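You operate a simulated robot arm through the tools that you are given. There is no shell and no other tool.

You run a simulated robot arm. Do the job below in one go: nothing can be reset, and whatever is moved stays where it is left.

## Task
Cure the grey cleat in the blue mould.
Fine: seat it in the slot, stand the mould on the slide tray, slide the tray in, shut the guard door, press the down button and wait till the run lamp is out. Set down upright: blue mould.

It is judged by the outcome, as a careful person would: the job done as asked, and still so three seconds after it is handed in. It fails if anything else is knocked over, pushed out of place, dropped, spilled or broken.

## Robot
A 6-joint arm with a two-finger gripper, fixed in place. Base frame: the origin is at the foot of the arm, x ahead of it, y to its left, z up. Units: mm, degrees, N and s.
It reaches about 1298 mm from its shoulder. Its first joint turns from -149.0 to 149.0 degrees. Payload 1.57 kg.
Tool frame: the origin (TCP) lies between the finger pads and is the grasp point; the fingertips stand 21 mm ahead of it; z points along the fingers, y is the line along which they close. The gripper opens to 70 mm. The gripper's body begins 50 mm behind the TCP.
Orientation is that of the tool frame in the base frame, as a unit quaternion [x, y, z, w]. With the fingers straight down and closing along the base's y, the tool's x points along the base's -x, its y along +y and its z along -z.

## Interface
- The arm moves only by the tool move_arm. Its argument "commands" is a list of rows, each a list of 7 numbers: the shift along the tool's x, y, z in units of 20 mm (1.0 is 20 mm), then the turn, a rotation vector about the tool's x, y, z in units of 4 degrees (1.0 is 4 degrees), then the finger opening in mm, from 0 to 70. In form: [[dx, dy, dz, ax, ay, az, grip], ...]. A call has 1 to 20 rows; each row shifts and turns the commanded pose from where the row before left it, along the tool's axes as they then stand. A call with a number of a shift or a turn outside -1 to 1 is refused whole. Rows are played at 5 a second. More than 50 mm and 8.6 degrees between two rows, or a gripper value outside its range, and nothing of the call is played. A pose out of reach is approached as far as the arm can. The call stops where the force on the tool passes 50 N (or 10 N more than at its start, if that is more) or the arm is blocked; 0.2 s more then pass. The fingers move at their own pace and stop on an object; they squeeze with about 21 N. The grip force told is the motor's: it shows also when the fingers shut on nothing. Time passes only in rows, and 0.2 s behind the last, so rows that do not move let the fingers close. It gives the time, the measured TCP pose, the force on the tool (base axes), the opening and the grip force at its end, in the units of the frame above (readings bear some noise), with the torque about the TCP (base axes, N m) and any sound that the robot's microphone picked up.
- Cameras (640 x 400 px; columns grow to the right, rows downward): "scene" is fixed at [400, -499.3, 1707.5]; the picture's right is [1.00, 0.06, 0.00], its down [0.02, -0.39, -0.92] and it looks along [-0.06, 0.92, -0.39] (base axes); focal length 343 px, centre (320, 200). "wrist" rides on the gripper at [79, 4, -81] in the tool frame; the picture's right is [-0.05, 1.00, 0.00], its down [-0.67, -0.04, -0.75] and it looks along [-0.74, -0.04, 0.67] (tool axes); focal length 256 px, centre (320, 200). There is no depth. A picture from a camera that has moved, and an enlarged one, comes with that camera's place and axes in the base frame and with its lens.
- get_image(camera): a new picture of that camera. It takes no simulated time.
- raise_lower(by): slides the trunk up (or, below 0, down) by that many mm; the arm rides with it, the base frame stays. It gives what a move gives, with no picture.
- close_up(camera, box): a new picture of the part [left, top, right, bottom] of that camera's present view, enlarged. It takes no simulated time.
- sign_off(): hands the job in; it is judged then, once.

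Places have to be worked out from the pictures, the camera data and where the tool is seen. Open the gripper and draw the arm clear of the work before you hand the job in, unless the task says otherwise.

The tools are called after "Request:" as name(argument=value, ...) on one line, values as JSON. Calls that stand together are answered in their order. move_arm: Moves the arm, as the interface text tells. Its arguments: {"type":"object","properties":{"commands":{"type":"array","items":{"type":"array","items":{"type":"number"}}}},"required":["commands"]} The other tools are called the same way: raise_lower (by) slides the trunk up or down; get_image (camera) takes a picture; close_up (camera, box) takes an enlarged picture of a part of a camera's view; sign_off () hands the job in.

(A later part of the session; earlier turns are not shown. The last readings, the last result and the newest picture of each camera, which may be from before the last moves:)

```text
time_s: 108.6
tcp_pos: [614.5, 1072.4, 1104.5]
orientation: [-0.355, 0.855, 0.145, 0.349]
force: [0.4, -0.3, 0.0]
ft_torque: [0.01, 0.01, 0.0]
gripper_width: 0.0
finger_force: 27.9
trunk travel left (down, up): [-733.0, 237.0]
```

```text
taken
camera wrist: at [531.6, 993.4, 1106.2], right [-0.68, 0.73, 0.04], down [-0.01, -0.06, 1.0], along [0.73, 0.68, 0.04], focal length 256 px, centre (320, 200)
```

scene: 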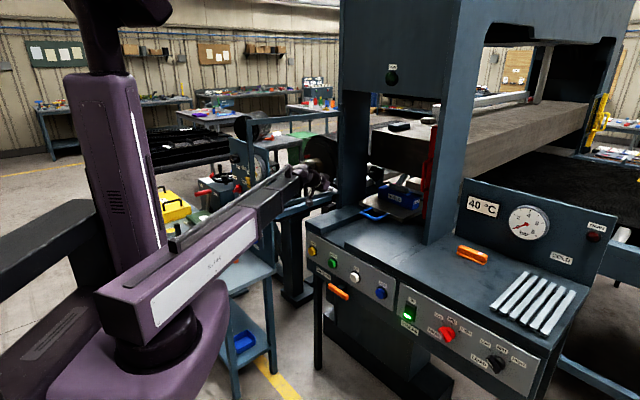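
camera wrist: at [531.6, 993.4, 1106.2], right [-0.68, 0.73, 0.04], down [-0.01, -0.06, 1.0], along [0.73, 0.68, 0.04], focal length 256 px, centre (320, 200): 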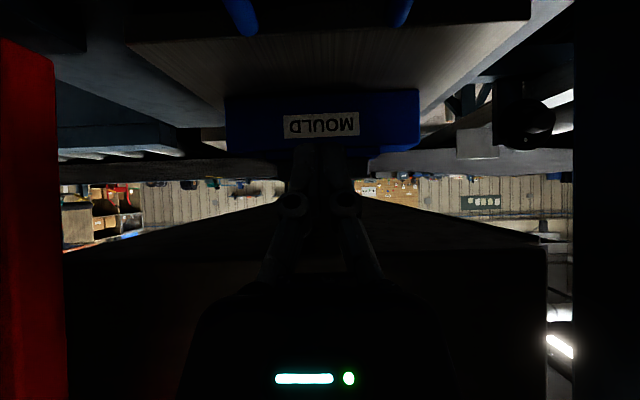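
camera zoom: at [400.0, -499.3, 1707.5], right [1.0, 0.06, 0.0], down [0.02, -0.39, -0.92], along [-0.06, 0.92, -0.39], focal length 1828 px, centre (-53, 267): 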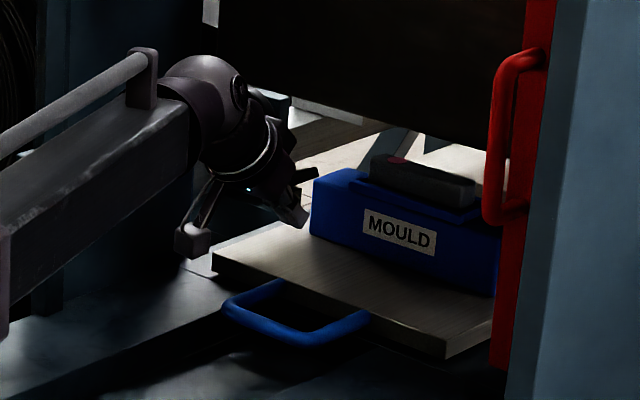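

The tray edge is at about F 1250 (≈388 mm in), but I can't tell yet whether that's the stop. I back off 60 mm and roll the tool 90° about its own axis so the pitched fingers can grip the bar positively.

Request:
move_arm(commands=[[0.716, 0, -0.698, 0, 0, 0, 0], [0.716, 0, -0.698, 0, 0, 0, 0], [0.716, 0, -0.698, 0, 0, 0, 0], [0, 0, 0, 0, 0, 0.978, 0], [0, 0, 0, 0, 0, 0.978, 0], [0, 0, 0, 0, 0, 0.978, 0], [0, 0, 0, 0, 0, 0.978, 0], [0, 0, 0, 0, 0, 0.978, 0], [0, 0, 0, 0, 0, 0.978, 0], [0, 0, 0, 0, 0, 0.978, 0], [0, 0, 0, 0, 0, 0.978, 0], [0, 0, 0, 0, 0, 0.978, 0], [0, 0, 0, 0, 0, 0.978, 0]])

Request:
move_arm(commands=[[0, 0, 0, 0, 0, 0.978, 20], [0, 0, 0, 0, 0, 0.978, 40], [0, 0, 0, 0, 0, 0.978, 50], [0, 0, 0, 0, 0, 0.978, 50], [0, 0, 0, 0, 0, 0.978, 50], [0, 0, 0, 0, 0, 0.978, 50], [0, 0, 0, 0, 0, 0.978, 50], [0, 0, 0, 0, 0, 0.978, 50], [0, 0, 0, 0, 0, 0.978, 50], [0, 0, 0, 0, 0, 0.978, 50], [0, 0, 0, 0, 0, 0.978, 50], [0, 0, 0, 0, 0, 0.978, 50], [0, 0, 0, 0, 0, 0.978, 50]])

Request:
get_image(camera="wrist")

Request:
close_up(camera="scene", box=[310, 130, 450, 230])

```text
time_s: 111.4
tcp_pos: [572.0, 1029.3, 1104.8]
orientation: [-0.047, 0.925, 0.252, 0.28]
force: [1.0, -0.6, -1.4]
ft_torque: [0.01, 0.02, -0.02]
gripper_width: 0.0
finger_force: 28.9
trunk travel left (down, up): [-733.0, 237.0]
```

```text
time_s: 114.2
tcp_pos: [573.7, 1028.7, 1104.5]
orientation: [0.355, 0.855, 0.35, 0.144]
force: [-0.3, 0.3, 0.6]
ft_torque: [-0.02, 0.02, 0.02]
gripper_width: 50.1
finger_force: 0.1
trunk travel left (down, up): [-733.0, 237.0]
```

```text
taken
camera wrist: at [478.5, 1046.2, 1164.9], right [0.54, 0.47, 0.7], down [0.08, -0.86, 0.51], along [0.84, -0.22, -0.51], focal length 256 px, centre (320, 200)
```

wrist: 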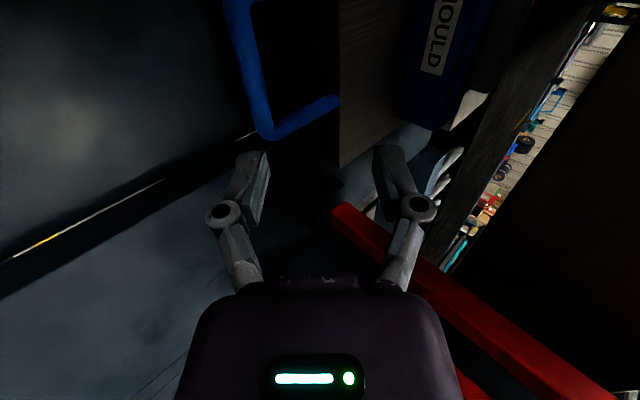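

```text
4.00 times, centred on (380, 180) of scene
camera zoom: at [400.0, -499.3, 1707.5], right [1.0, 0.06, 0.0], down [0.02, -0.39, -0.92], along [-0.06, 0.92, -0.39], focal length 1371 px, centre (80, 280)
```

zoom: 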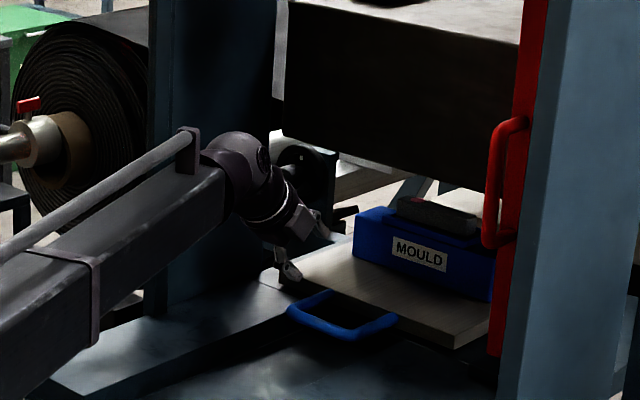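

Rolled: x along L, fingers now pitched to straddle the bar. Bar computed at F≈1175, z≈994. I narrow the opening to 32 mm and lower to z≈1010 just behind it.

Request:
move_arm(commands=[[0.25, 0, 0, 0, 0, 0, 32], [0, 0, 0, 0, 0, 0, 32]])

Request:
raise_lower(by=-70)

Request:
get_image(camera="wrist")

Request:
close_up(camera="scene", box=[340, 170, 420, 230])

```text
time_s: 114.8
tcp_pos: [570.7, 1031.8, 1104.3]
orientation: [0.354, 0.856, 0.348, 0.143]
force: [-0.6, -0.7, 0.3]
ft_torque: [0.01, -0.01, 0.03]
gripper_width: 32.1
finger_force: 0.1
trunk travel left (down, up): [-733.0, 237.0]
```

```text
time_s: 115.9
tcp_pos: [568.6, 1033.5, 1035.1]
orientation: [0.354, 0.856, 0.349, 0.143]
force: [0.4, -0.5, -0.7]
ft_torque: [0.01, 0.0, 0.03]
gripper_width: 31.8
finger_force: 0.0
trunk travel left (down, up): [-663.0, 307.0]
```

```text
taken
camera wrist: at [474.8, 1050.3, 1095.0], right [0.54, 0.47, 0.7], down [0.09, -0.86, 0.51], along [0.84, -0.22, -0.5], focal length 256 px, centre (320, 200)
```

wrist: 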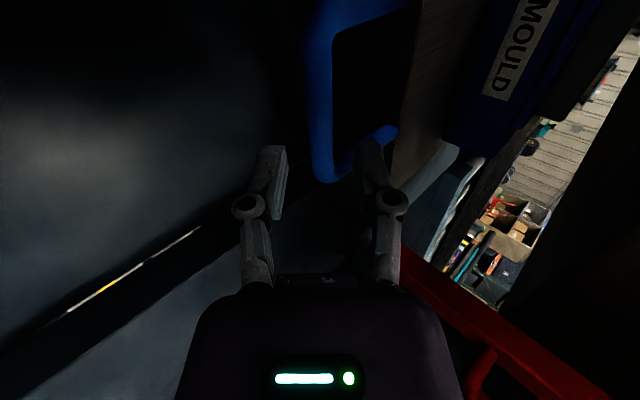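

```text
6.67 times, centred on (380, 200) of scene
camera zoom: at [400.0, -499.3, 1707.5], right [1.0, 0.06, 0.0], down [0.02, -0.39, -0.92], along [-0.06, 0.92, -0.39], focal length 2284 px, centre (-80, 200)
```

zoom: 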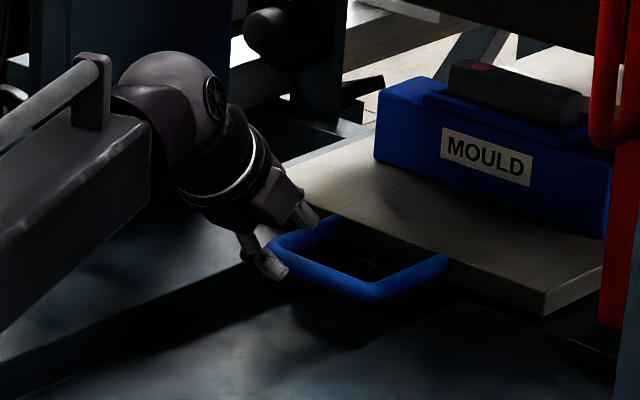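

The bar lies right along the finger axis (F≈1173). I lower 26 mm to z≈1009, then advance 30 mm.

Request:
raise_lower(by=-26)

Request:
move_arm(commands=[[0, 0.179, 0.1745, 0, 0, 0, 32], [0, 0.179, 0.1745, 0, 0, 0, 32], [0, 0.179, 0.1745, 0, 0, 0, 32], [0, 0.179, 0.1745, 0, 0, 0, 32], [0, 0.179, 0.1745, 0, 0, 0, 32], [0, 0.179, 0.1745, 0, 0, 0, 32]])

Request:
get_image(camera="wrist")

Request:
close_up(camera="scene", box=[340, 170, 420, 230])

```text
time_s: 116.6
tcp_pos: [568.7, 1033.2, 1007.8]
orientation: [0.354, 0.856, 0.348, 0.144]
force: [0.1, -0.5, -0.4]
ft_torque: [0.0, 0.01, 0.0]
gripper_width: 32.1
finger_force: 0.1
trunk travel left (down, up): [-637.0, 333.0]
```

```text
time_s: 118.0
tcp_pos: [591.0, 1054.9, 1007.9]
orientation: [0.353, 0.856, 0.348, 0.144]
force: [0.6, -0.5, -0.3]
ft_torque: [-0.03, -0.04, -0.01]
gripper_width: 32.1
finger_force: 0.0
trunk travel left (down, up): [-637.0, 333.0]
```

```text
taken
camera wrist: at [495.6, 1072.0, 1068.7], right [0.54, 0.47, 0.7], down [0.09, -0.86, 0.51], along [0.84, -0.22, -0.5], focal length 256 px, centre (320, 200)
```

wrist: 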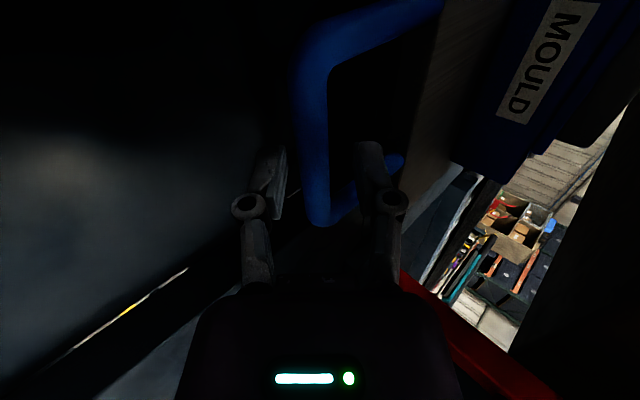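

```text
6.67 times, centred on (380, 200) of scene
camera zoom: at [400.0, -499.3, 1707.5], right [1.0, 0.06, 0.0], down [0.02, -0.39, -0.92], along [-0.06, 0.92, -0.39], focal length 2284 px, centre (-80, 200)
```

zoom: 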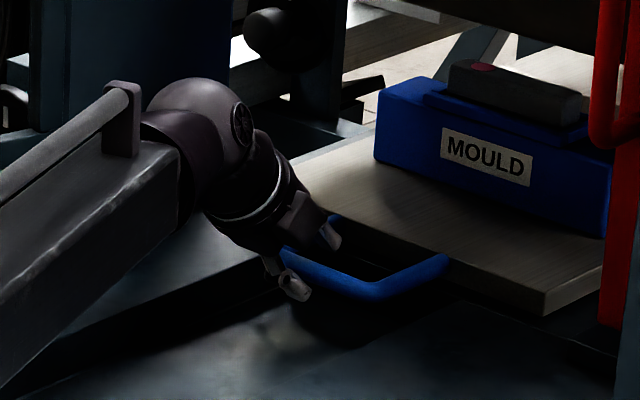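

The bar is between the fingers. I lower 3 mm and close on it.

Request:
raise_lower(by=-3)

Request:
move_arm(commands=[[0, 0, 0, 0, 0, 0, 20], [0, 0, 0, 0, 0, 0, 8], [0, 0, 0, 0, 0, 0, 5], [0, 0, 0, 0, 0, 0, 5]])

Request:
get_image(camera="wrist")

```text
time_s: 118.5
tcp_pos: [590.6, 1054.7, 1005.2]
orientation: [0.354, 0.856, 0.349, 0.144]
force: [-0.1, 0.2, -0.6]
ft_torque: [-0.01, 0.02, -0.01]
gripper_width: 32.0
finger_force: 0.0
trunk travel left (down, up): [-634.0, 336.0]
```

```text
time_s: 119.5
tcp_pos: [590.2, 1055.3, 1003.8]
orientation: [0.353, 0.857, 0.348, 0.144]
force: [-1.6, -3.1, -3.9]
ft_torque: [-0.37, -0.24, 0.32]
gripper_width: 16.0
finger_force: 32.0
trunk travel left (down, up): [-634.0, 336.0]
```

```text
taken
camera wrist: at [495.4, 1072.0, 1065.4], right [0.54, 0.47, 0.7], down [0.09, -0.86, 0.51], along [0.84, -0.22, -0.5], focal length 256 px, centre (320, 200)
```

wrist: 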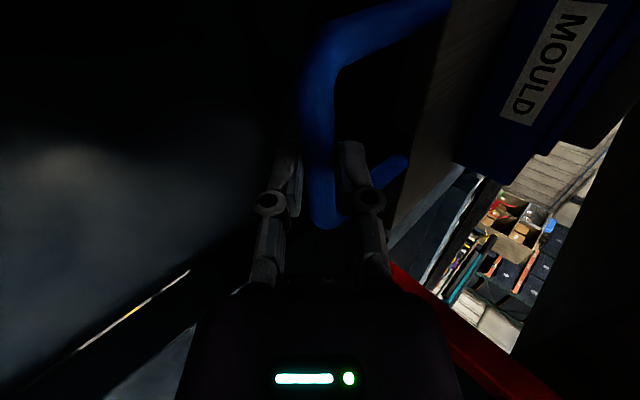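

Gripped at 16 mm. I push gently along +F and watch whether the tray moves or resists.

Request:
move_arm(commands=[[0, 0.09, 0.087, 0, 0, 0, 5], [0, 0.179, 0.1745, 0, 0, 0, 5], [0, 0.179, 0.1745, 0, 0, 0, 5], [0, 0.179, 0.1745, 0, 0, 0, 5], [0, 0.179, 0.1745, 0, 0, 0, 5]])

Request:
get_image(camera="wrist")

Request:
close_up(camera="scene", box=[340, 170, 420, 230])

```text
time_s: 120.2
tcp_pos: [591.7, 1055.5, 1004.1]
orientation: [0.354, 0.858, 0.343, 0.142]
force: [-5.3, -4.7, 3.1]
ft_torque: [-0.28, -0.35, 0.27]
gripper_width: 15.8
finger_force: 31.6
trunk travel left (down, up): [-634.0, 336.0]
stopped in row 3: the force on the tool passed its limit at 56 N (the readings are from after the stop); the commanded pose is now the measured one
```

```text
taken
camera wrist: at [496.4, 1073.3, 1066.0], right [0.55, 0.47, 0.69], down [0.09, -0.85, 0.52], along [0.83, -0.22, -0.51], focal length 256 px, centre (320, 200)
```

wrist: 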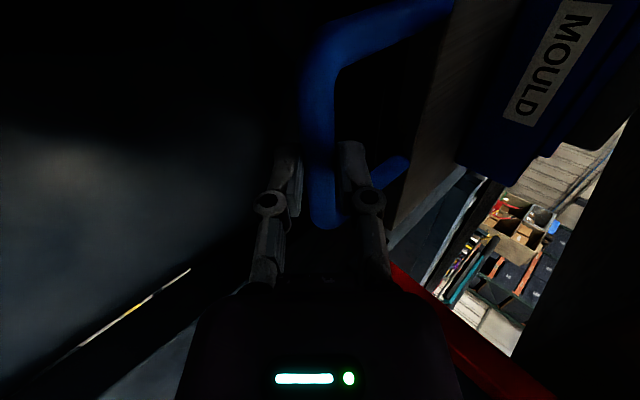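

```text
6.67 times, centred on (380, 200) of scene
camera zoom: at [400.0, -499.3, 1707.5], right [1.0, 0.06, 0.0], down [0.02, -0.39, -0.92], along [-0.06, 0.92, -0.39], focal length 2284 px, centre (-80, 200)
```

zoom: 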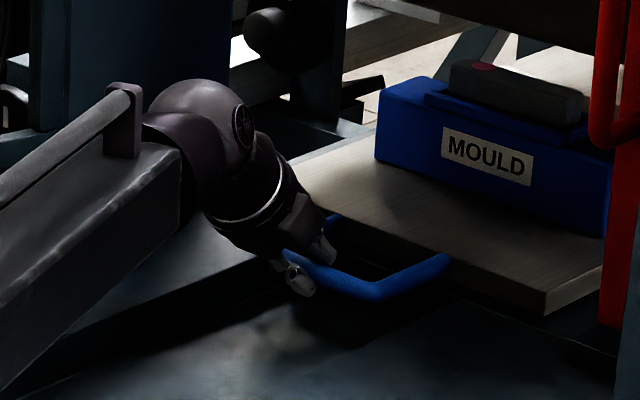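

Force rose to 56 N with no motion: the tray is fully in at its stop. I open and withdraw the way I came.

Request:
move_arm(commands=[[0, 0, 0, 0, 0, 0, 25], [0, 0, 0, 0, 0, 0, 34], [0, 0, 0, 0, 0, 0, 34]])

Request:
raise_lower(by=3)

Request:
move_arm(commands=[[0, -0.25, -0.244, 0, 0, 0, 34], [0, -0.358, -0.349, 0, 0, 0, 34], [0, -0.358, -0.349, 0, 0, 0, 34], [0, -0.358, -0.349, 0, 0, 0, 34], [0, -0.358, -0.349, 0, 0, 0, 34], [0, -0.358, -0.349, 0, 0, 0, 34]])

Request:
raise_lower(by=150)

Request:
get_image(camera="scene")

Request:
get_image(camera="wrist")

```text
time_s: 121.0
tcp_pos: [592.1, 1055.5, 1004.7]
orientation: [0.355, 0.858, 0.343, 0.143]
force: [0.2, 0.9, -0.1]
ft_torque: [-0.01, 0.01, -0.01]
gripper_width: 34.2
finger_force: 0.1
trunk travel left (down, up): [-634.0, 336.0]
```

```text
time_s: 121.5
tcp_pos: [591.2, 1055.0, 1006.7]
orientation: [0.355, 0.858, 0.343, 0.143]
force: [0.3, -0.3, 0.0]
ft_torque: [0.01, 0.0, -0.02]
gripper_width: 33.9
finger_force: 0.0
trunk travel left (down, up): [-637.0, 333.0]
```

```text
time_s: 122.9
tcp_pos: [550.3, 1017.1, 1006.9]
orientation: [0.357, 0.858, 0.341, 0.142]
force: [-0.3, 0.3, 0.0]
ft_torque: [0.01, 0.0, -0.01]
gripper_width: 34.1
finger_force: 0.0
trunk travel left (down, up): [-637.0, 333.0]
```

```text
time_s: 124.7
tcp_pos: [550.7, 1018.3, 1155.9]
orientation: [0.356, 0.858, 0.342, 0.143]
force: [0.3, 1.1, 0.1]
ft_torque: [-0.03, 0.0, 0.02]
gripper_width: 33.9
finger_force: 0.0
trunk travel left (down, up): [-787.0, 183.0]
```

```text
taken
```

scene: 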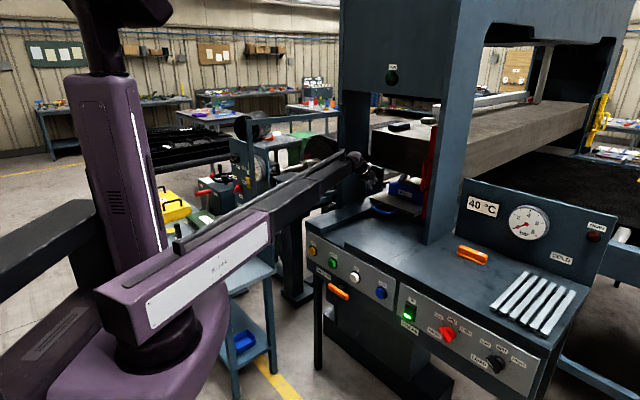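

```text
taken
camera wrist: at [457.3, 1036.1, 1217.5], right [0.55, 0.47, 0.69], down [0.09, -0.85, 0.52], along [0.83, -0.22, -0.51], focal length 256 px, centre (320, 200)
```

wrist: 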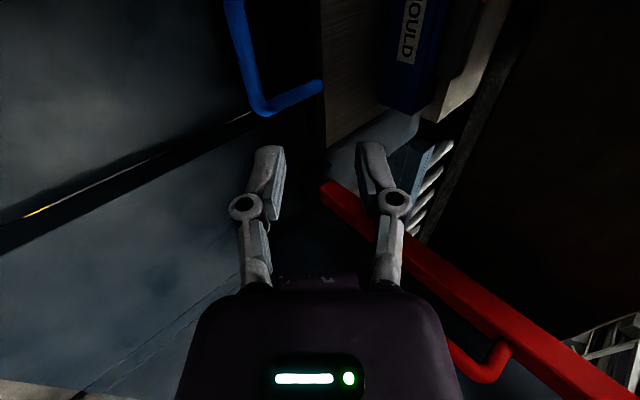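

The tray stays in. The door handle is a vertical bar at about F 1175, L 113, z 1165–1296. I back off 150 mm, roll the tool back so it faces the press, and pitch it to about 60°.

Request:
move_arm(commands=[[0, -0.671, -0.654, 0, 0, 0, 20], [0, -0.671, -0.654, 0, 0, 0, 0], [0, -0.671, -0.654, 0, 0, 0, 0], [0, -0.671, -0.654, 0, 0, 0, 0], [0, -0.671, -0.654, 0, 0, 0, 0], [0, -0.671, -0.654, 0, 0, 0, 0], [0, -0.671, -0.654, 0, 0, 0, 0], [0, -0.671, -0.654, 0, 0, 0, 0], [0, 0, 0, 0, 0, -0.978, 0], [0, 0, 0, 0, 0, -0.978, 0], [0, 0, 0, 0, 0, -0.978, 0], [0, 0, 0, 0, 0, -0.978, 0], [0, 0, 0, 0, 0, -0.978, 0], [0, 0, 0, 0, 0, -0.978, 0], [0, 0, 0, 0, 0, -0.978, 0], [0, 0, 0, 0, 0, -0.978, 0], [0, 0, 0, 0, 0, -0.978, 0], [0, 0, 0, 0, 0, -0.978, 0], [0, 0, 0, 0, 0, -0.978, 0], [0, 0, 0, 0, 0, -0.978, 0]])

Request:
move_arm(commands=[[0, 0, 0, 0, 0, -0.978, 0], [0, 0, 0, 0, 0, -0.978, 0], [0, 0, 0, 0, 0, -0.978, 0], [0, 0, 0, 0, 0, -0.978, 0], [0, 0, 0, 0, 0, -0.978, 0], [0, 0, 0, 0, 0, -0.978, 0], [0, 0, 0, 0, 0, -0.978, 0], [0, 0, 0, 0, 0, -0.978, 0], [0, 0, 0, 0, 0, -0.978, 0], [0, 0, 0, 0, 0, -0.978, 0], [0, 0, 0, 0, 0, -0.978, 0], [0, 0, 0, 0, -1, 0, 0], [0, 0, 0, 0, -1, 0, 0], [0, 0, 0, 0, -1, 0, 0], [0, 0, 0, 0, -1, 0, 0]])

Request:
get_image(camera="wrist")

Request:
get_image(camera="scene")

```text
time_s: 128.9
tcp_pos: [445.5, 912.0, 1156.5]
orientation: [-0.015, 0.929, 0.257, 0.267]
force: [1.5, -0.4, 0.3]
ft_torque: [0.01, -0.03, 0.0]
gripper_width: 0.0
finger_force: 21.5
trunk travel left (down, up): [-787.0, 183.0]
```

```text
time_s: 132.1
tcp_pos: [445.3, 911.2, 1196.7]
orientation: [-0.331, 0.802, 0.19, 0.459]
force: [1.0, 0.4, -0.2]
ft_torque: [0.01, 0.02, -0.01]
gripper_width: 0.0
finger_force: 21.3
out of reach, approached as far as the arm can: row 12, 13, 14, 15
trunk travel left (down, up): [-787.0, 183.0]
```

```text
taken
camera wrist: at [363.2, 835.6, 1169.5], right [-0.69, 0.73, 0.05], down [-0.19, -0.24, 0.95], along [0.7, 0.64, 0.3], focal length 256 px, centre (320, 200)
```

wrist: 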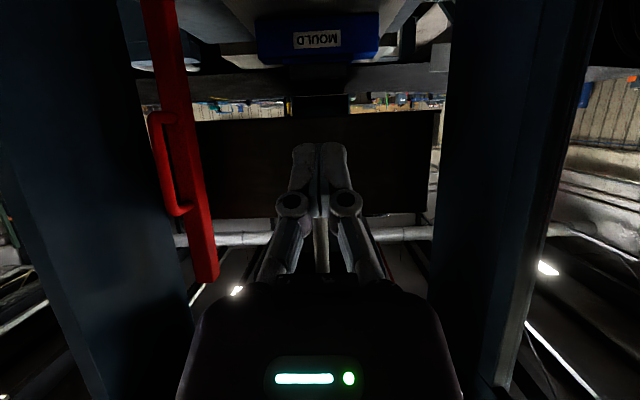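

```text
taken
```

scene: 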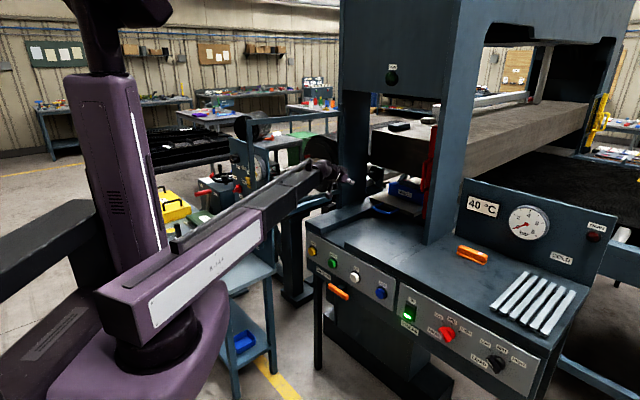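

Pitch is 60°. The handle's vertical bar is at L≈108, mid z≈1218. I move right 221 mm, raise 21 mm, open to 45 mm, and view before advancing.

Request:
move_arm(commands=[[0, -0.92, 0, 0, 0, 0, 20], [0, -0.92, 0, 0, 0, 0, 45], [0, -0.92, 0, 0, 0, 0, 45], [0, -0.92, 0, 0, 0, 0, 45], [0, -0.92, 0, 0, 0, 0, 45], [0, -0.92, 0, 0, 0, 0, 45], [0, -0.92, 0, 0, 0, 0, 45], [0, -0.92, 0, 0, 0, 0, 45], [0, -0.92, 0, 0, 0, 0, 45], [0, -0.92, 0, 0, 0, 0, 45], [0, -0.92, 0, 0, 0, 0, 45], [0, -0.92, 0, 0, 0, 0, 45]])

Request:
raise_lower(by=21)

Request:
get_image(camera="wrist")

Request:
get_image(camera="scene")

```text
time_s: 134.7
tcp_pos: [600.8, 752.5, 1198.0]
orientation: [-0.332, 0.802, 0.19, 0.459]
force: [-0.9, -0.9, 0.1]
ft_torque: [0.0, 0.01, -0.01]
gripper_width: 44.9
finger_force: 0.1
trunk travel left (down, up): [-787.0, 183.0]
```

```text
time_s: 135.4
tcp_pos: [599.0, 754.0, 1218.2]
orientation: [-0.331, 0.802, 0.189, 0.459]
force: [-0.1, -0.2, -0.3]
ft_torque: [0.0, -0.01, 0.01]
gripper_width: 45.0
finger_force: 0.1
trunk travel left (down, up): [-808.0, 162.0]
```

```text
taken
camera wrist: at [518.7, 678.3, 1190.3], right [-0.69, 0.73, 0.05], down [-0.19, -0.24, 0.95], along [0.7, 0.64, 0.3], focal length 256 px, centre (320, 200)
```

wrist: 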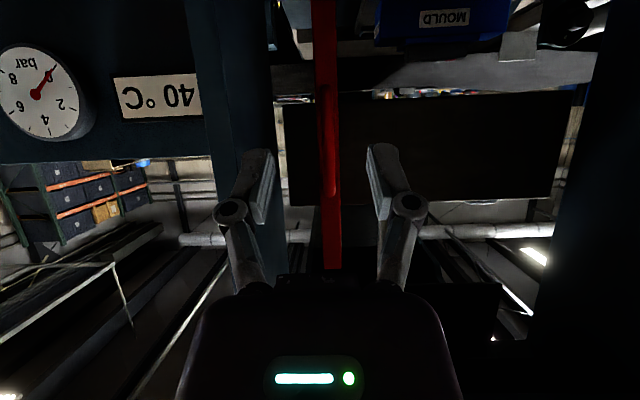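

```text
taken
```

scene: 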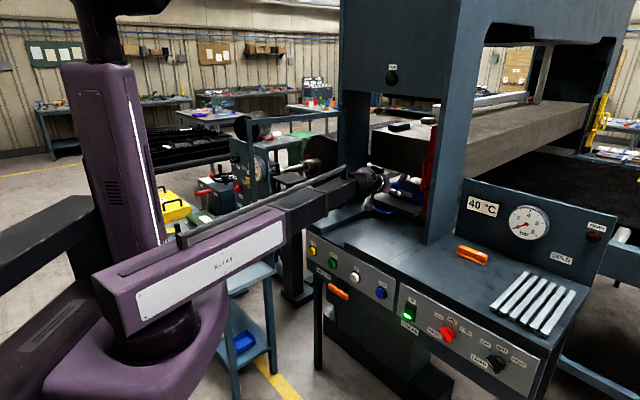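

The handle is centred at L≈113. I shift 3 mm left and advance 160 mm.

Request:
move_arm(commands=[[-0.506, 0.17, 0.8625, 0, 0, 0, 45], [-0.506, 0, 0.8625, 0, 0, 0, 45], [-0.506, 0, 0.8625, 0, 0, 0, 45], [-0.506, 0, 0.8625, 0, 0, 0, 45], [-0.506, 0, 0.8625, 0, 0, 0, 45], [-0.506, 0, 0.8625, 0, 0, 0, 45], [-0.506, 0, 0.8625, 0, 0, 0, 45], [-0.506, 0, 0.8625, 0, 0, 0, 45]])

Request:
get_image(camera="wrist")

Request:
close_up(camera="scene", box=[350, 110, 490, 220])

```text
time_s: 137.2
tcp_pos: [711.8, 870.7, 1216.8]
orientation: [-0.331, 0.803, 0.189, 0.459]
force: [0.7, -0.2, -0.9]
ft_torque: [0.02, -0.01, -0.02]
gripper_width: 44.9
finger_force: 0.1
trunk travel left (down, up): [-808.0, 162.0]
```

```text
taken
camera wrist: at [629.5, 794.8, 1190.0], right [-0.69, 0.73, 0.05], down [-0.19, -0.24, 0.95], along [0.7, 0.64, 0.3], focal length 256 px, centre (320, 200)
```

wrist: 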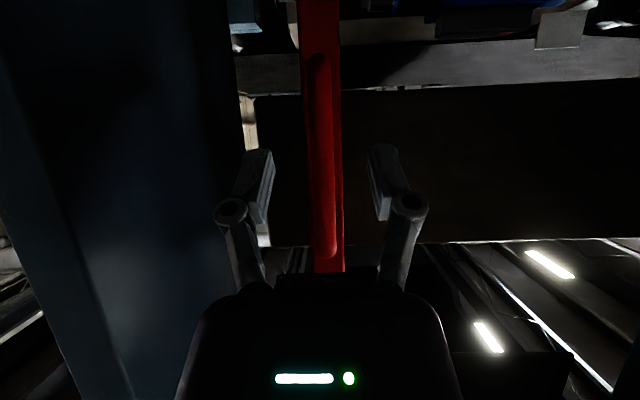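

```text
3.64 times, centred on (420, 165) of scene
camera zoom: at [400.0, -499.3, 1707.5], right [1.0, 0.06, 0.0], down [0.02, -0.39, -0.92], along [-0.06, 0.92, -0.39], focal length 1246 px, centre (-44, 327)
```

zoom: 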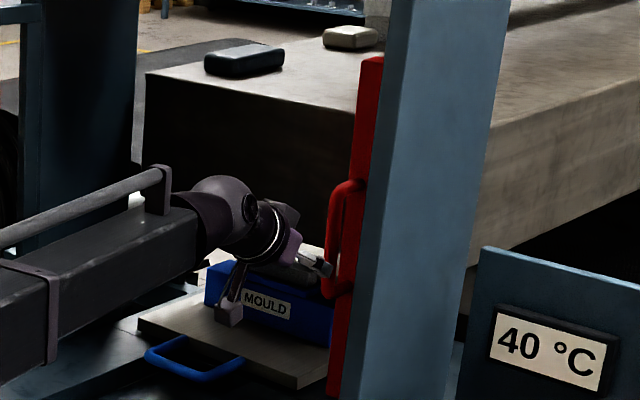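

The handle bar is centred between the fingers. I advance the last 50 mm.

Request:
move_arm(commands=[[-0.425, 0, 0.7245, 0, 0, 0, 45], [-0.425, 0, 0.7245, 0, 0, 0, 45], [-0.425, 0, 0.7245, 0, 0, 0, 45], [0, 0, 0, 0, 0, 0, 45]])

Request:
get_image(camera="wrist")

Request:
close_up(camera="scene", box=[350, 110, 490, 220])

```text
time_s: 138.2
tcp_pos: [745.3, 905.5, 1218.3]
orientation: [-0.331, 0.802, 0.19, 0.46]
force: [-0.1, -0.4, 0.4]
ft_torque: [0.01, -0.04, -0.02]
gripper_width: 45.1
finger_force: 0.0
trunk travel left (down, up): [-808.0, 162.0]
```

```text
taken
camera wrist: at [663.6, 830.7, 1190.6], right [-0.69, 0.73, 0.05], down [-0.19, -0.24, 0.95], along [0.7, 0.64, 0.3], focal length 256 px, centre (320, 200)
```

wrist: 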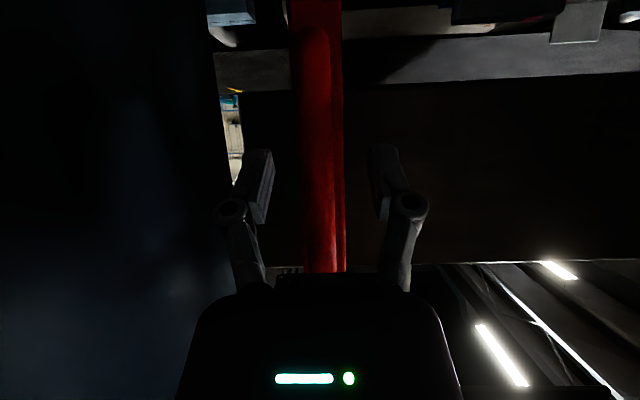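

```text
3.64 times, centred on (420, 165) of scene
camera zoom: at [400.0, -499.3, 1707.5], right [1.0, 0.06, 0.0], down [0.02, -0.39, -0.92], along [-0.06, 0.92, -0.39], focal length 1246 px, centre (-44, 327)
```

zoom: 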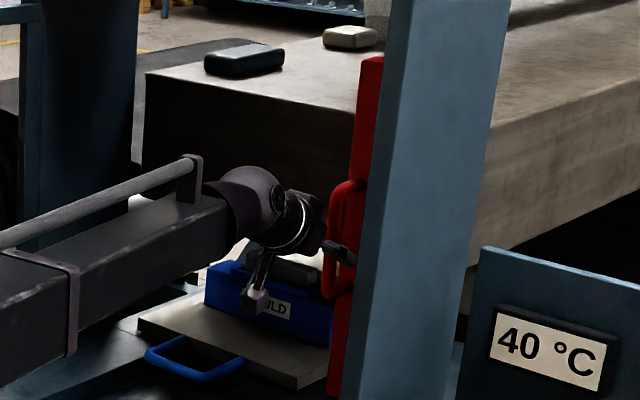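

The handle lies between the fingers. I close to confirm the hold.

Request:
move_arm(commands=[[0, 0, 0, 0, 0, 0, 30], [0, 0, 0, 0, 0, 0, 15], [0, 0, 0, 0, 0, 0, 5], [0, 0, 0, 0, 0, 0, 5]])

Request:
get_image(camera="wrist")

```text
time_s: 139.2
tcp_pos: [745.4, 905.3, 1218.0]
orientation: [-0.331, 0.802, 0.19, 0.46]
force: [4.6, -5.6, 0.8]
ft_torque: [-0.07, -0.08, -0.09]
gripper_width: 15.8
finger_force: 32.4
trunk travel left (down, up): [-808.0, 162.0]
```

```text
taken
camera wrist: at [664.7, 829.7, 1190.6], right [-0.68, 0.73, 0.05], down [-0.19, -0.24, 0.95], along [0.7, 0.64, 0.3], focal length 256 px, centre (320, 200)
```

wrist: 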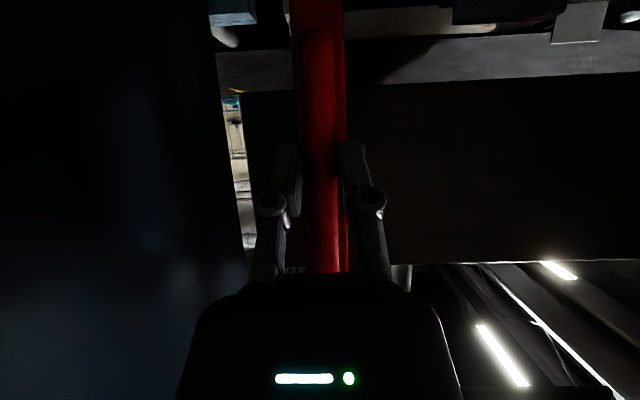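

Held at 15.8 mm. I try a small pull to the left (+L), 20 mm, and watch forces and motion.

Request:
move_arm(commands=[[0, 0.2, 0, 0, 0, 0, 5], [0, 0.25, 0, 0, 0, 0, 5], [0, 0.25, 0, 0, 0, 0, 5], [0, 0.3, 0, 0, 0, 0, 5]])

Request:
get_image(camera="wrist")

Request:
close_up(camera="scene", box=[350, 110, 490, 220])

```text
time_s: 140.1
tcp_pos: [745.6, 906.3, 1218.6]
orientation: [-0.328, 0.804, 0.181, 0.461]
force: [15.4, -15.1, 3.5]
ft_torque: [0.13, -0.54, -0.4]
gripper_width: 15.9
finger_force: 32.2
trunk travel left (down, up): [-808.0, 162.0]
stopped in row 4: the force on the tool passed its limit at 52 N (the readings are from after the stop); the commanded pose is now the measured one
```

```text
taken
camera wrist: at [663.8, 830.9, 1190.8], right [-0.68, 0.74, 0.04], down [-0.2, -0.23, 0.95], along [0.71, 0.64, 0.3], focal length 256 px, centre (320, 200)
```

wrist: 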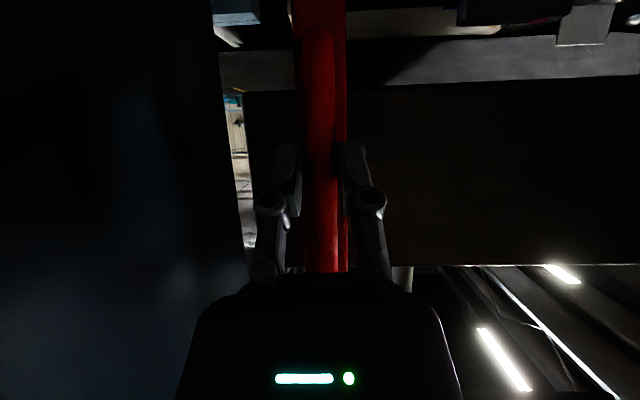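

```text
3.64 times, centred on (420, 165) of scene
camera zoom: at [400.0, -499.3, 1707.5], right [1.0, 0.06, 0.0], down [0.02, -0.39, -0.92], along [-0.06, 0.92, -0.39], focal length 1246 px, centre (-44, 327)
```

zoom: 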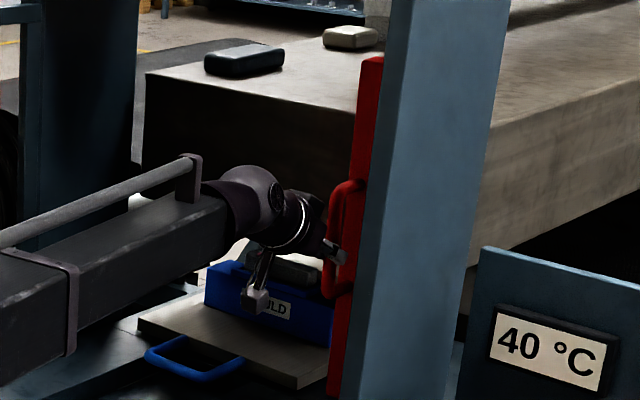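

The handle does not slide to the left under 50 N, so the door must work some other way. I release, back off straight and look at the door closely.

Request:
move_arm(commands=[[0, 0, 0, 0, 0, 0, 30], [0, 0, 0, 0, 0, 0, 45], [0, 0, 0, 0, 0, 0, 45]])

Request:
move_arm(commands=[[0.506, 0, -0.8625, 0, 0, 0, 45], [0.506, 0, -0.8625, 0, 0, 0, 45], [0.506, 0, -0.8625, 0, 0, 0, 45], [0.506, 0, -0.8625, 0, 0, 0, 45], [0.506, 0, -0.8625, 0, 0, 0, 45], [0.506, 0, -0.8625, 0, 0, 0, 45]])

Request:
get_image(camera="wrist")

Request:
close_up(camera="wrist", box=[240, 0, 400, 120])

Request:
close_up(camera="wrist", box=[260, 180, 380, 280])

```text
time_s: 140.9
tcp_pos: [740.4, 910.7, 1218.3]
orientation: [-0.33, 0.804, 0.185, 0.459]
force: [0.6, -0.6, -0.3]
ft_torque: [0.01, 0.0, -0.02]
gripper_width: 45.2
finger_force: 0.1
trunk travel left (down, up): [-808.0, 162.0]
```

```text
time_s: 142.3
tcp_pos: [654.3, 825.9, 1217.7]
orientation: [-0.33, 0.803, 0.185, 0.46]
force: [0.0, -0.2, 0.3]
ft_torque: [0.01, -0.03, 0.02]
gripper_width: 44.9
finger_force: 0.0
trunk travel left (down, up): [-808.0, 162.0]
```

```text
taken
camera wrist: at [572.6, 750.0, 1190.5], right [-0.68, 0.73, 0.04], down [-0.2, -0.23, 0.95], along [0.71, 0.64, 0.3], focal length 256 px, centre (320, 200)
```

wrist: 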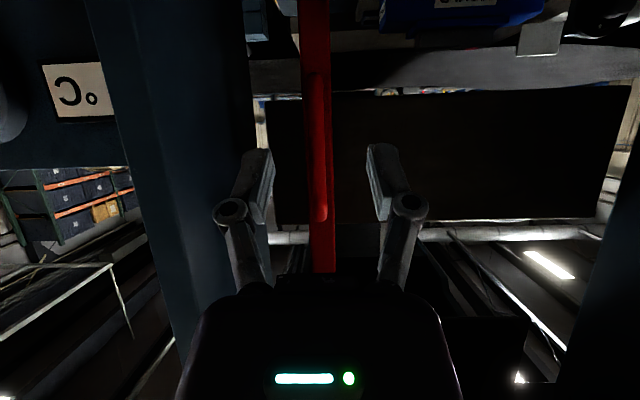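

```text
3.33 times, centred on (320, 60) of wrist
camera zoom: at [572.6, 750.0, 1190.5], right [-0.68, 0.73, 0.04], down [-0.2, -0.23, 0.95], along [0.71, 0.64, 0.3], focal length 853 px, centre (320, 667)
```

zoom: 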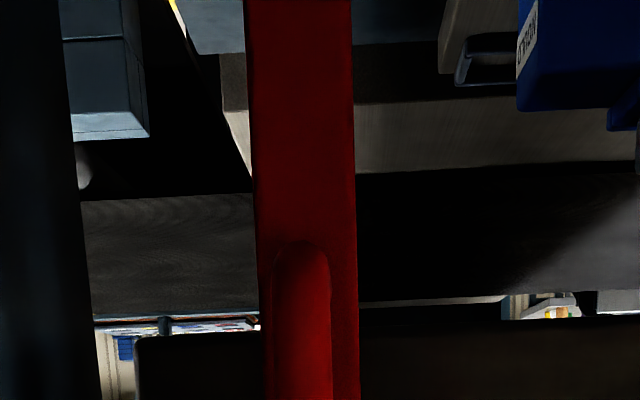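

```text
4.00 times, centred on (320, 230) of wrist
camera zoom: at [572.6, 750.0, 1190.5], right [-0.68, 0.73, 0.04], down [-0.2, -0.23, 0.95], along [0.71, 0.64, 0.3], focal length 1024 px, centre (320, 80)
```

zoom: 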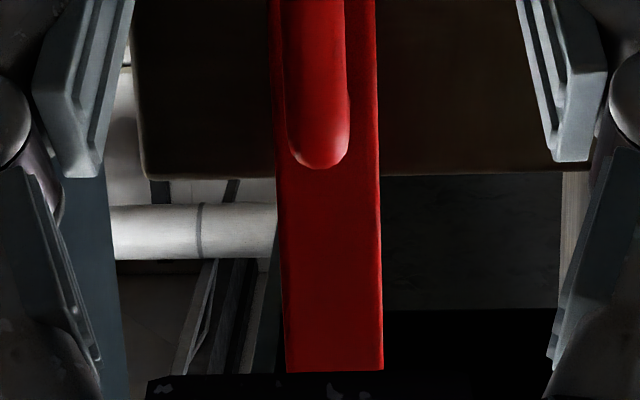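

No top support or side panel is visible. I move left and yaw the camera right to look at the door bar from its side.

Request:
move_arm(commands=[[0, 1, 0, 0, 0, 0, 20], [0, 1, 0, 0, 0, 0, 0], [0, 1, 0, 0, 0, 0, 0], [0, 1, 0, 0, 0, 0, 0], [0, 1, 0, 0, 0, 0, 0], [0, 1, 0, 0, 0, 0, 0], [0, 1, 0, 0, 0, 0, 0], [0, 1, 0, 0, 0, 0, 0], [0, 1, 0, 0, 0, 0, 0], [0, 1, 0, 0, 0, 0, 0], [0, 1, 0, 0, 0, 0, 0], [0, 1, 0, 0, 0, 0, 0]])

Request:
move_arm(commands=[[0, 0, 0, 0.865, 0, 0.5, 0], [0, 0, 0, 0.865, 0, 0.5, 0], [0, 0, 0, 0.865, 0, 0.5, 0], [0, 0, 0, 0.865, 0, 0.5, 0], [0, 0, 0, 0.865, 0, 0.5, 0], [0, 0, 0, 0.865, 0, 0.5, 0], [0, 0, 0, 0.865, 0, 0.5, 0], [0, 0, 0, 0.865, 0, 0.5, 0], [0, 0, 0, 0.865, 0, 0.5, 0], [0, 0, 0, 0.865, 0, 0.5, 0], [0, 0, 0, 0.865, 0, 0.5, 0]])

Request:
get_image(camera="wrist")

Request:
close_up(camera="wrist", box=[240, 0, 480, 180])

```text
time_s: 144.9
tcp_pos: [489.0, 998.6, 1217.2]
orientation: [-0.33, 0.804, 0.185, 0.46]
force: [-0.3, -0.7, 0.4]
ft_torque: [-0.03, 0.01, -0.02]
gripper_width: 0.0
finger_force: 21.6
trunk travel left (down, up): [-808.0, 162.0]
```

```text
time_s: 147.3
tcp_pos: [487.6, 999.0, 1218.1]
orientation: [-0.007, 0.868, -0.002, 0.497]
force: [0.5, -0.4, -0.5]
ft_torque: [0.0, -0.02, -0.02]
gripper_width: 0.0
finger_force: 20.6
trunk travel left (down, up): [-808.0, 162.0]
```

```text
taken
camera wrist: at [378.2, 1000.9, 1190.2], right [0.02, 1.0, 0.04], down [-0.31, -0.03, 0.95], along [0.95, -0.03, 0.31], focal length 256 px, centre (320, 200)
```

wrist: 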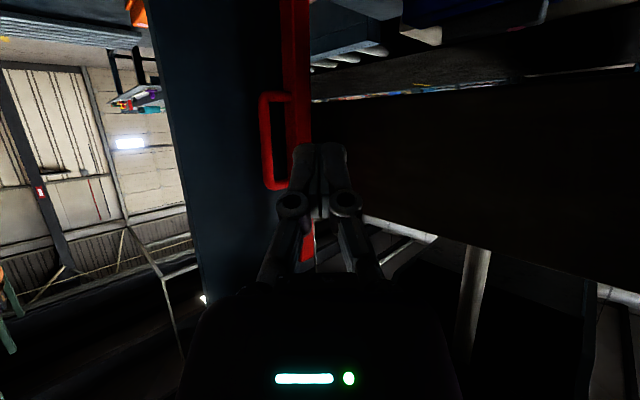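

```text
2.22 times, centred on (360, 90) of wrist
camera zoom: at [378.2, 1000.9, 1190.2], right [0.02, 1.0, 0.04], down [-0.31, -0.03, 0.95], along [0.95, -0.03, 0.31], focal length 569 px, centre (231, 444)
```

zoom: 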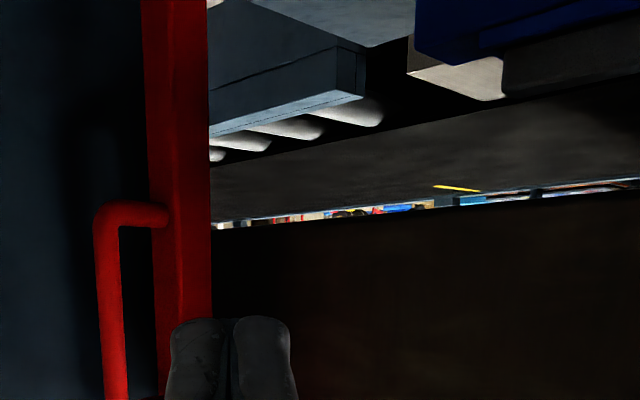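

The bar appears as a solid upright beside the right column; the real guard door might be elsewhere. I look closely at the left side of the press and the head.

Request:
close_up(camera="scene", box=[220, 130, 400, 310])

Request:
close_up(camera="scene", box=[330, 60, 480, 160])

Request:
close_up(camera="scene", box=[480, 0, 640, 120])

```text
2.22 times, centred on (310, 220) of scene
camera zoom: at [400.0, -499.3, 1707.5], right [1.0, 0.06, 0.0], down [0.02, -0.39, -0.92], along [-0.06, 0.92, -0.39], focal length 762 px, centre (342, 156)
```

zoom: 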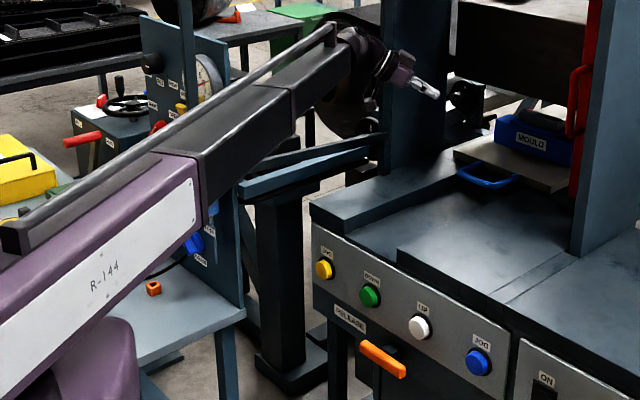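

```text
4.00 times, centred on (405, 110) of scene
camera zoom: at [400.0, -499.3, 1707.5], right [1.0, 0.06, 0.0], down [0.02, -0.39, -0.92], along [-0.06, 0.92, -0.39], focal length 1371 px, centre (-20, 560)
```

zoom: 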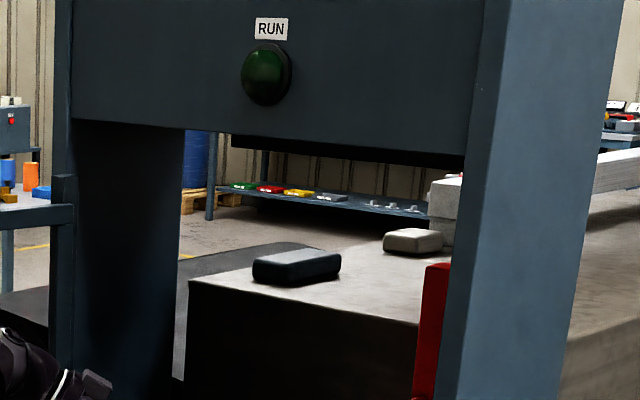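

```text
3.33 times, centred on (560, 60) of scene
camera zoom: at [400.0, -499.3, 1707.5], right [1.0, 0.06, 0.0], down [0.02, -0.39, -0.92], along [-0.06, 0.92, -0.39], focal length 1142 px, centre (-480, 667)
```

zoom: 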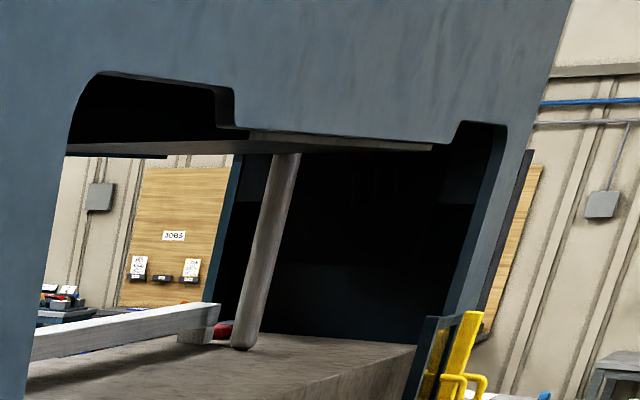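

There's a yellow handled item beyond the press on the right; I zoom in on it and on other parts.

Request:
close_up(camera="scene", box=[560, 70, 640, 180])

Request:
close_up(camera="scene", box=[360, 90, 460, 220])

Request:
close_up(camera="wrist", box=[150, 0, 330, 110])

Request:
close_up(camera="wrist", box=[180, 70, 340, 290])

```text
3.64 times, centred on (600, 125) of scene
camera zoom: at [400.0, -499.3, 1707.5], right [1.0, 0.06, 0.0], down [0.02, -0.39, -0.92], along [-0.06, 0.92, -0.39], focal length 1246 px, centre (-698, 473)
```

zoom: 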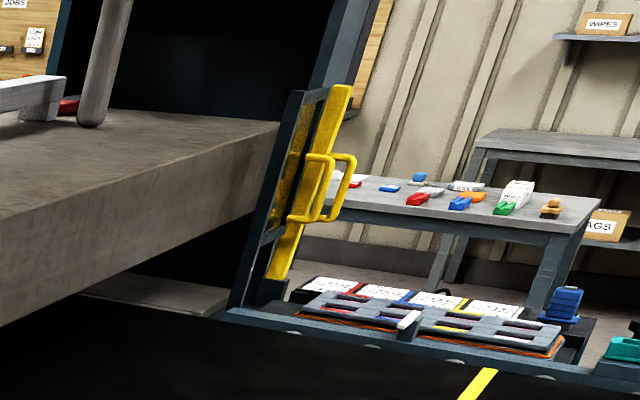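

```text
3.08 times, centred on (410, 155) of scene
camera zoom: at [400.0, -499.3, 1707.5], right [1.0, 0.06, 0.0], down [0.02, -0.39, -0.92], along [-0.06, 0.92, -0.39], focal length 1054 px, centre (43, 338)
```

zoom: 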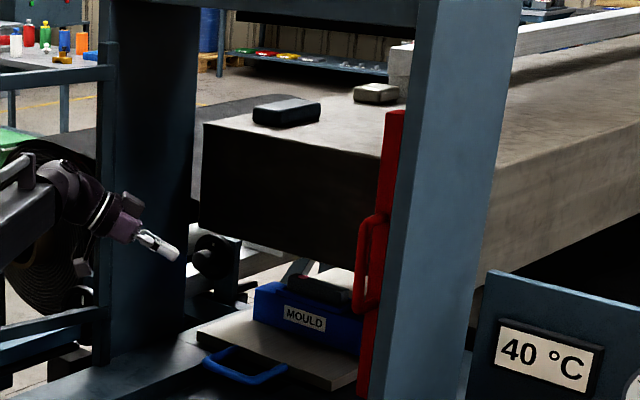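

```text
3.56 times, centred on (240, 55) of wrist
camera zoom: at [378.2, 1000.9, 1190.2], right [0.02, 1.0, 0.04], down [-0.31, -0.03, 0.95], along [0.95, -0.03, 0.31], focal length 910 px, centre (604, 716)
```

zoom: 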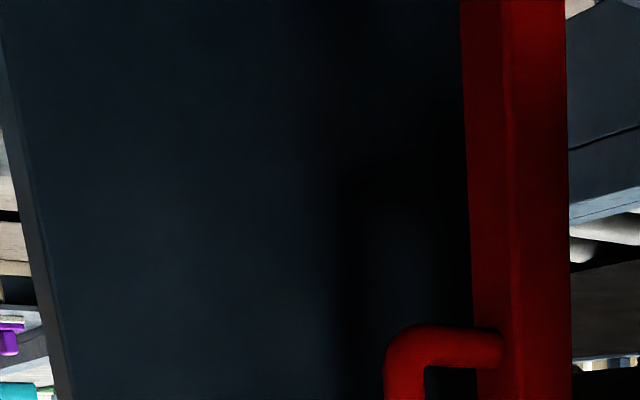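

```text
1.82 times, centred on (260, 180) of wrist
camera zoom: at [378.2, 1000.9, 1190.2], right [0.02, 1.0, 0.04], down [-0.31, -0.03, 0.95], along [0.95, -0.03, 0.31], focal length 465 px, centre (429, 236)
```

zoom: 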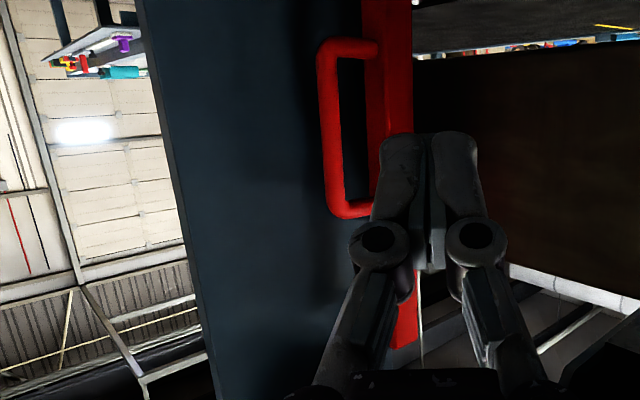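

The yellow post with handle at the far end looks like a similar gate; I zoom further to understand how this kind of door is built.

Request:
close_up(camera="scene", box=[580, 85, 620, 160])

Request:
close_up(camera="scene", box=[410, 110, 450, 220])

```text
5.33 times, centred on (600, 122) of scene
camera zoom: at [400.0, -499.3, 1707.5], right [1.0, 0.06, 0.0], down [0.02, -0.39, -0.92], along [-0.06, 0.92, -0.39], focal length 1828 px, centre (-1173, 613)
```

zoom: 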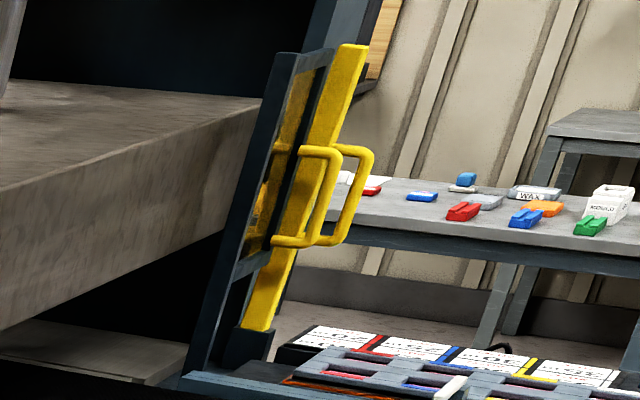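

```text
3.64 times, centred on (430, 165) of scene
camera zoom: at [400.0, -499.3, 1707.5], right [1.0, 0.06, 0.0], down [0.02, -0.39, -0.92], along [-0.06, 0.92, -0.39], focal length 1246 px, centre (-80, 327)
```

zoom: 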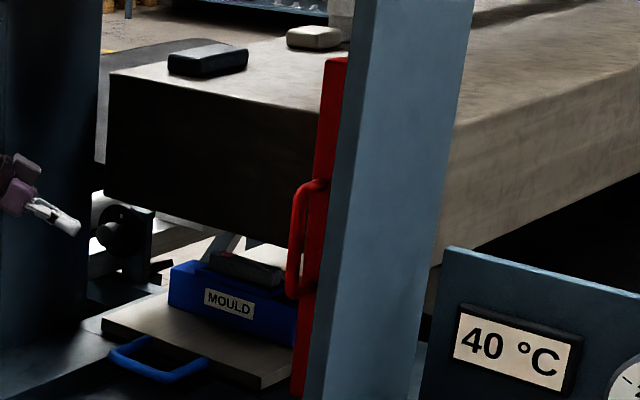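

The far gate is a framed glazed panel beside a coloured post with a handle. On this side there is a blue-grey frame left of the left column that may be the open guard door. I turn the camera to the left to view it.

Request:
move_arm(commands=[[0, 0, 0, -0.882, 0, -0.5175, 0], [0, 0, 0, -0.882, 0, -0.5175, 0], [0, 0, 0, -0.882, 0, -0.5175, 0], [0, 0, 0, -0.882, 0, -0.5175, 0], [0, 0, 0, -0.882, 0, -0.5175, 0], [0, 0, 0, -0.882, 0, -0.5175, 0], [0, 0, 0, -0.882, 0, -0.5175, 0], [0, 0, 0, -0.882, 0, -0.5175, 0], [0, 0, 0, -0.882, 0, -0.5175, 0], [0, 0, 0, -0.882, 0, -0.5175, 0], [0, 0, 0, -0.882, 0, -0.5175, 0], [1, 0, -1, 0, 0, 0, 0], [1, 0, -1, 0, 0, 0, 0], [1, 0, -1, 0, 0, 0, 0], [1, 0, -1, 0, 0, 0, 0], [1, 0, -1, 0, 0, 0, 0], [1, 0, -1, 0, 0, 0, 0]])

Request:
get_image(camera="wrist")

Request:
get_image(camera="scene")

```text
time_s: 150.9
tcp_pos: [372.2, 879.3, 1216.9]
orientation: [-0.339, 0.801, 0.188, 0.457]
force: [-0.5, 0.1, 0.4]
ft_torque: [0.0, 0.01, 0.0]
gripper_width: 0.0
finger_force: 21.1
out of reach, approached as far as the arm can: row 12, 13, 14, 15, 16, 17
trunk travel left (down, up): [-808.0, 162.0]
```

```text
taken
camera wrist: at [292.6, 803.3, 1190.3], right [-0.69, 0.72, 0.04], down [-0.19, -0.23, 0.95], along [0.69, 0.65, 0.3], focal length 256 px, centre (320, 200)
```

wrist: 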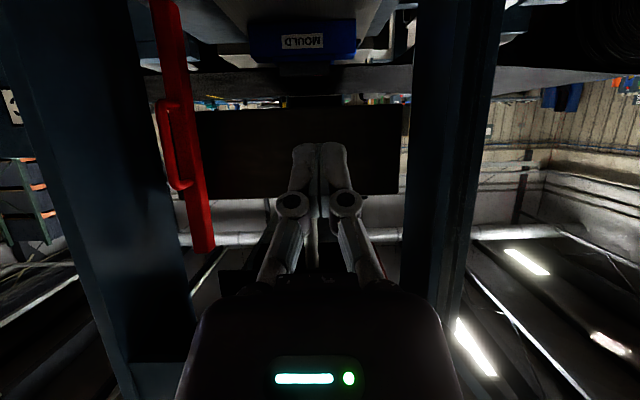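

```text
taken
```

scene: 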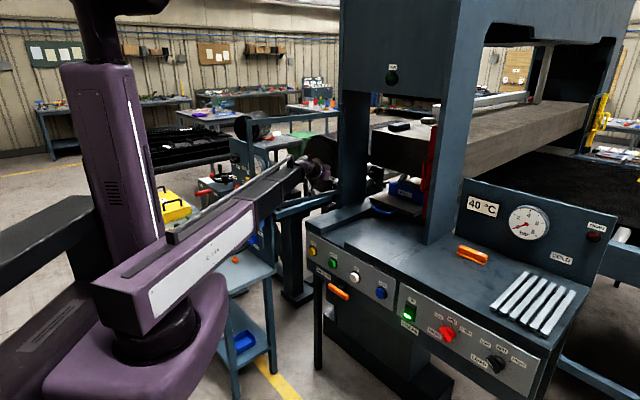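

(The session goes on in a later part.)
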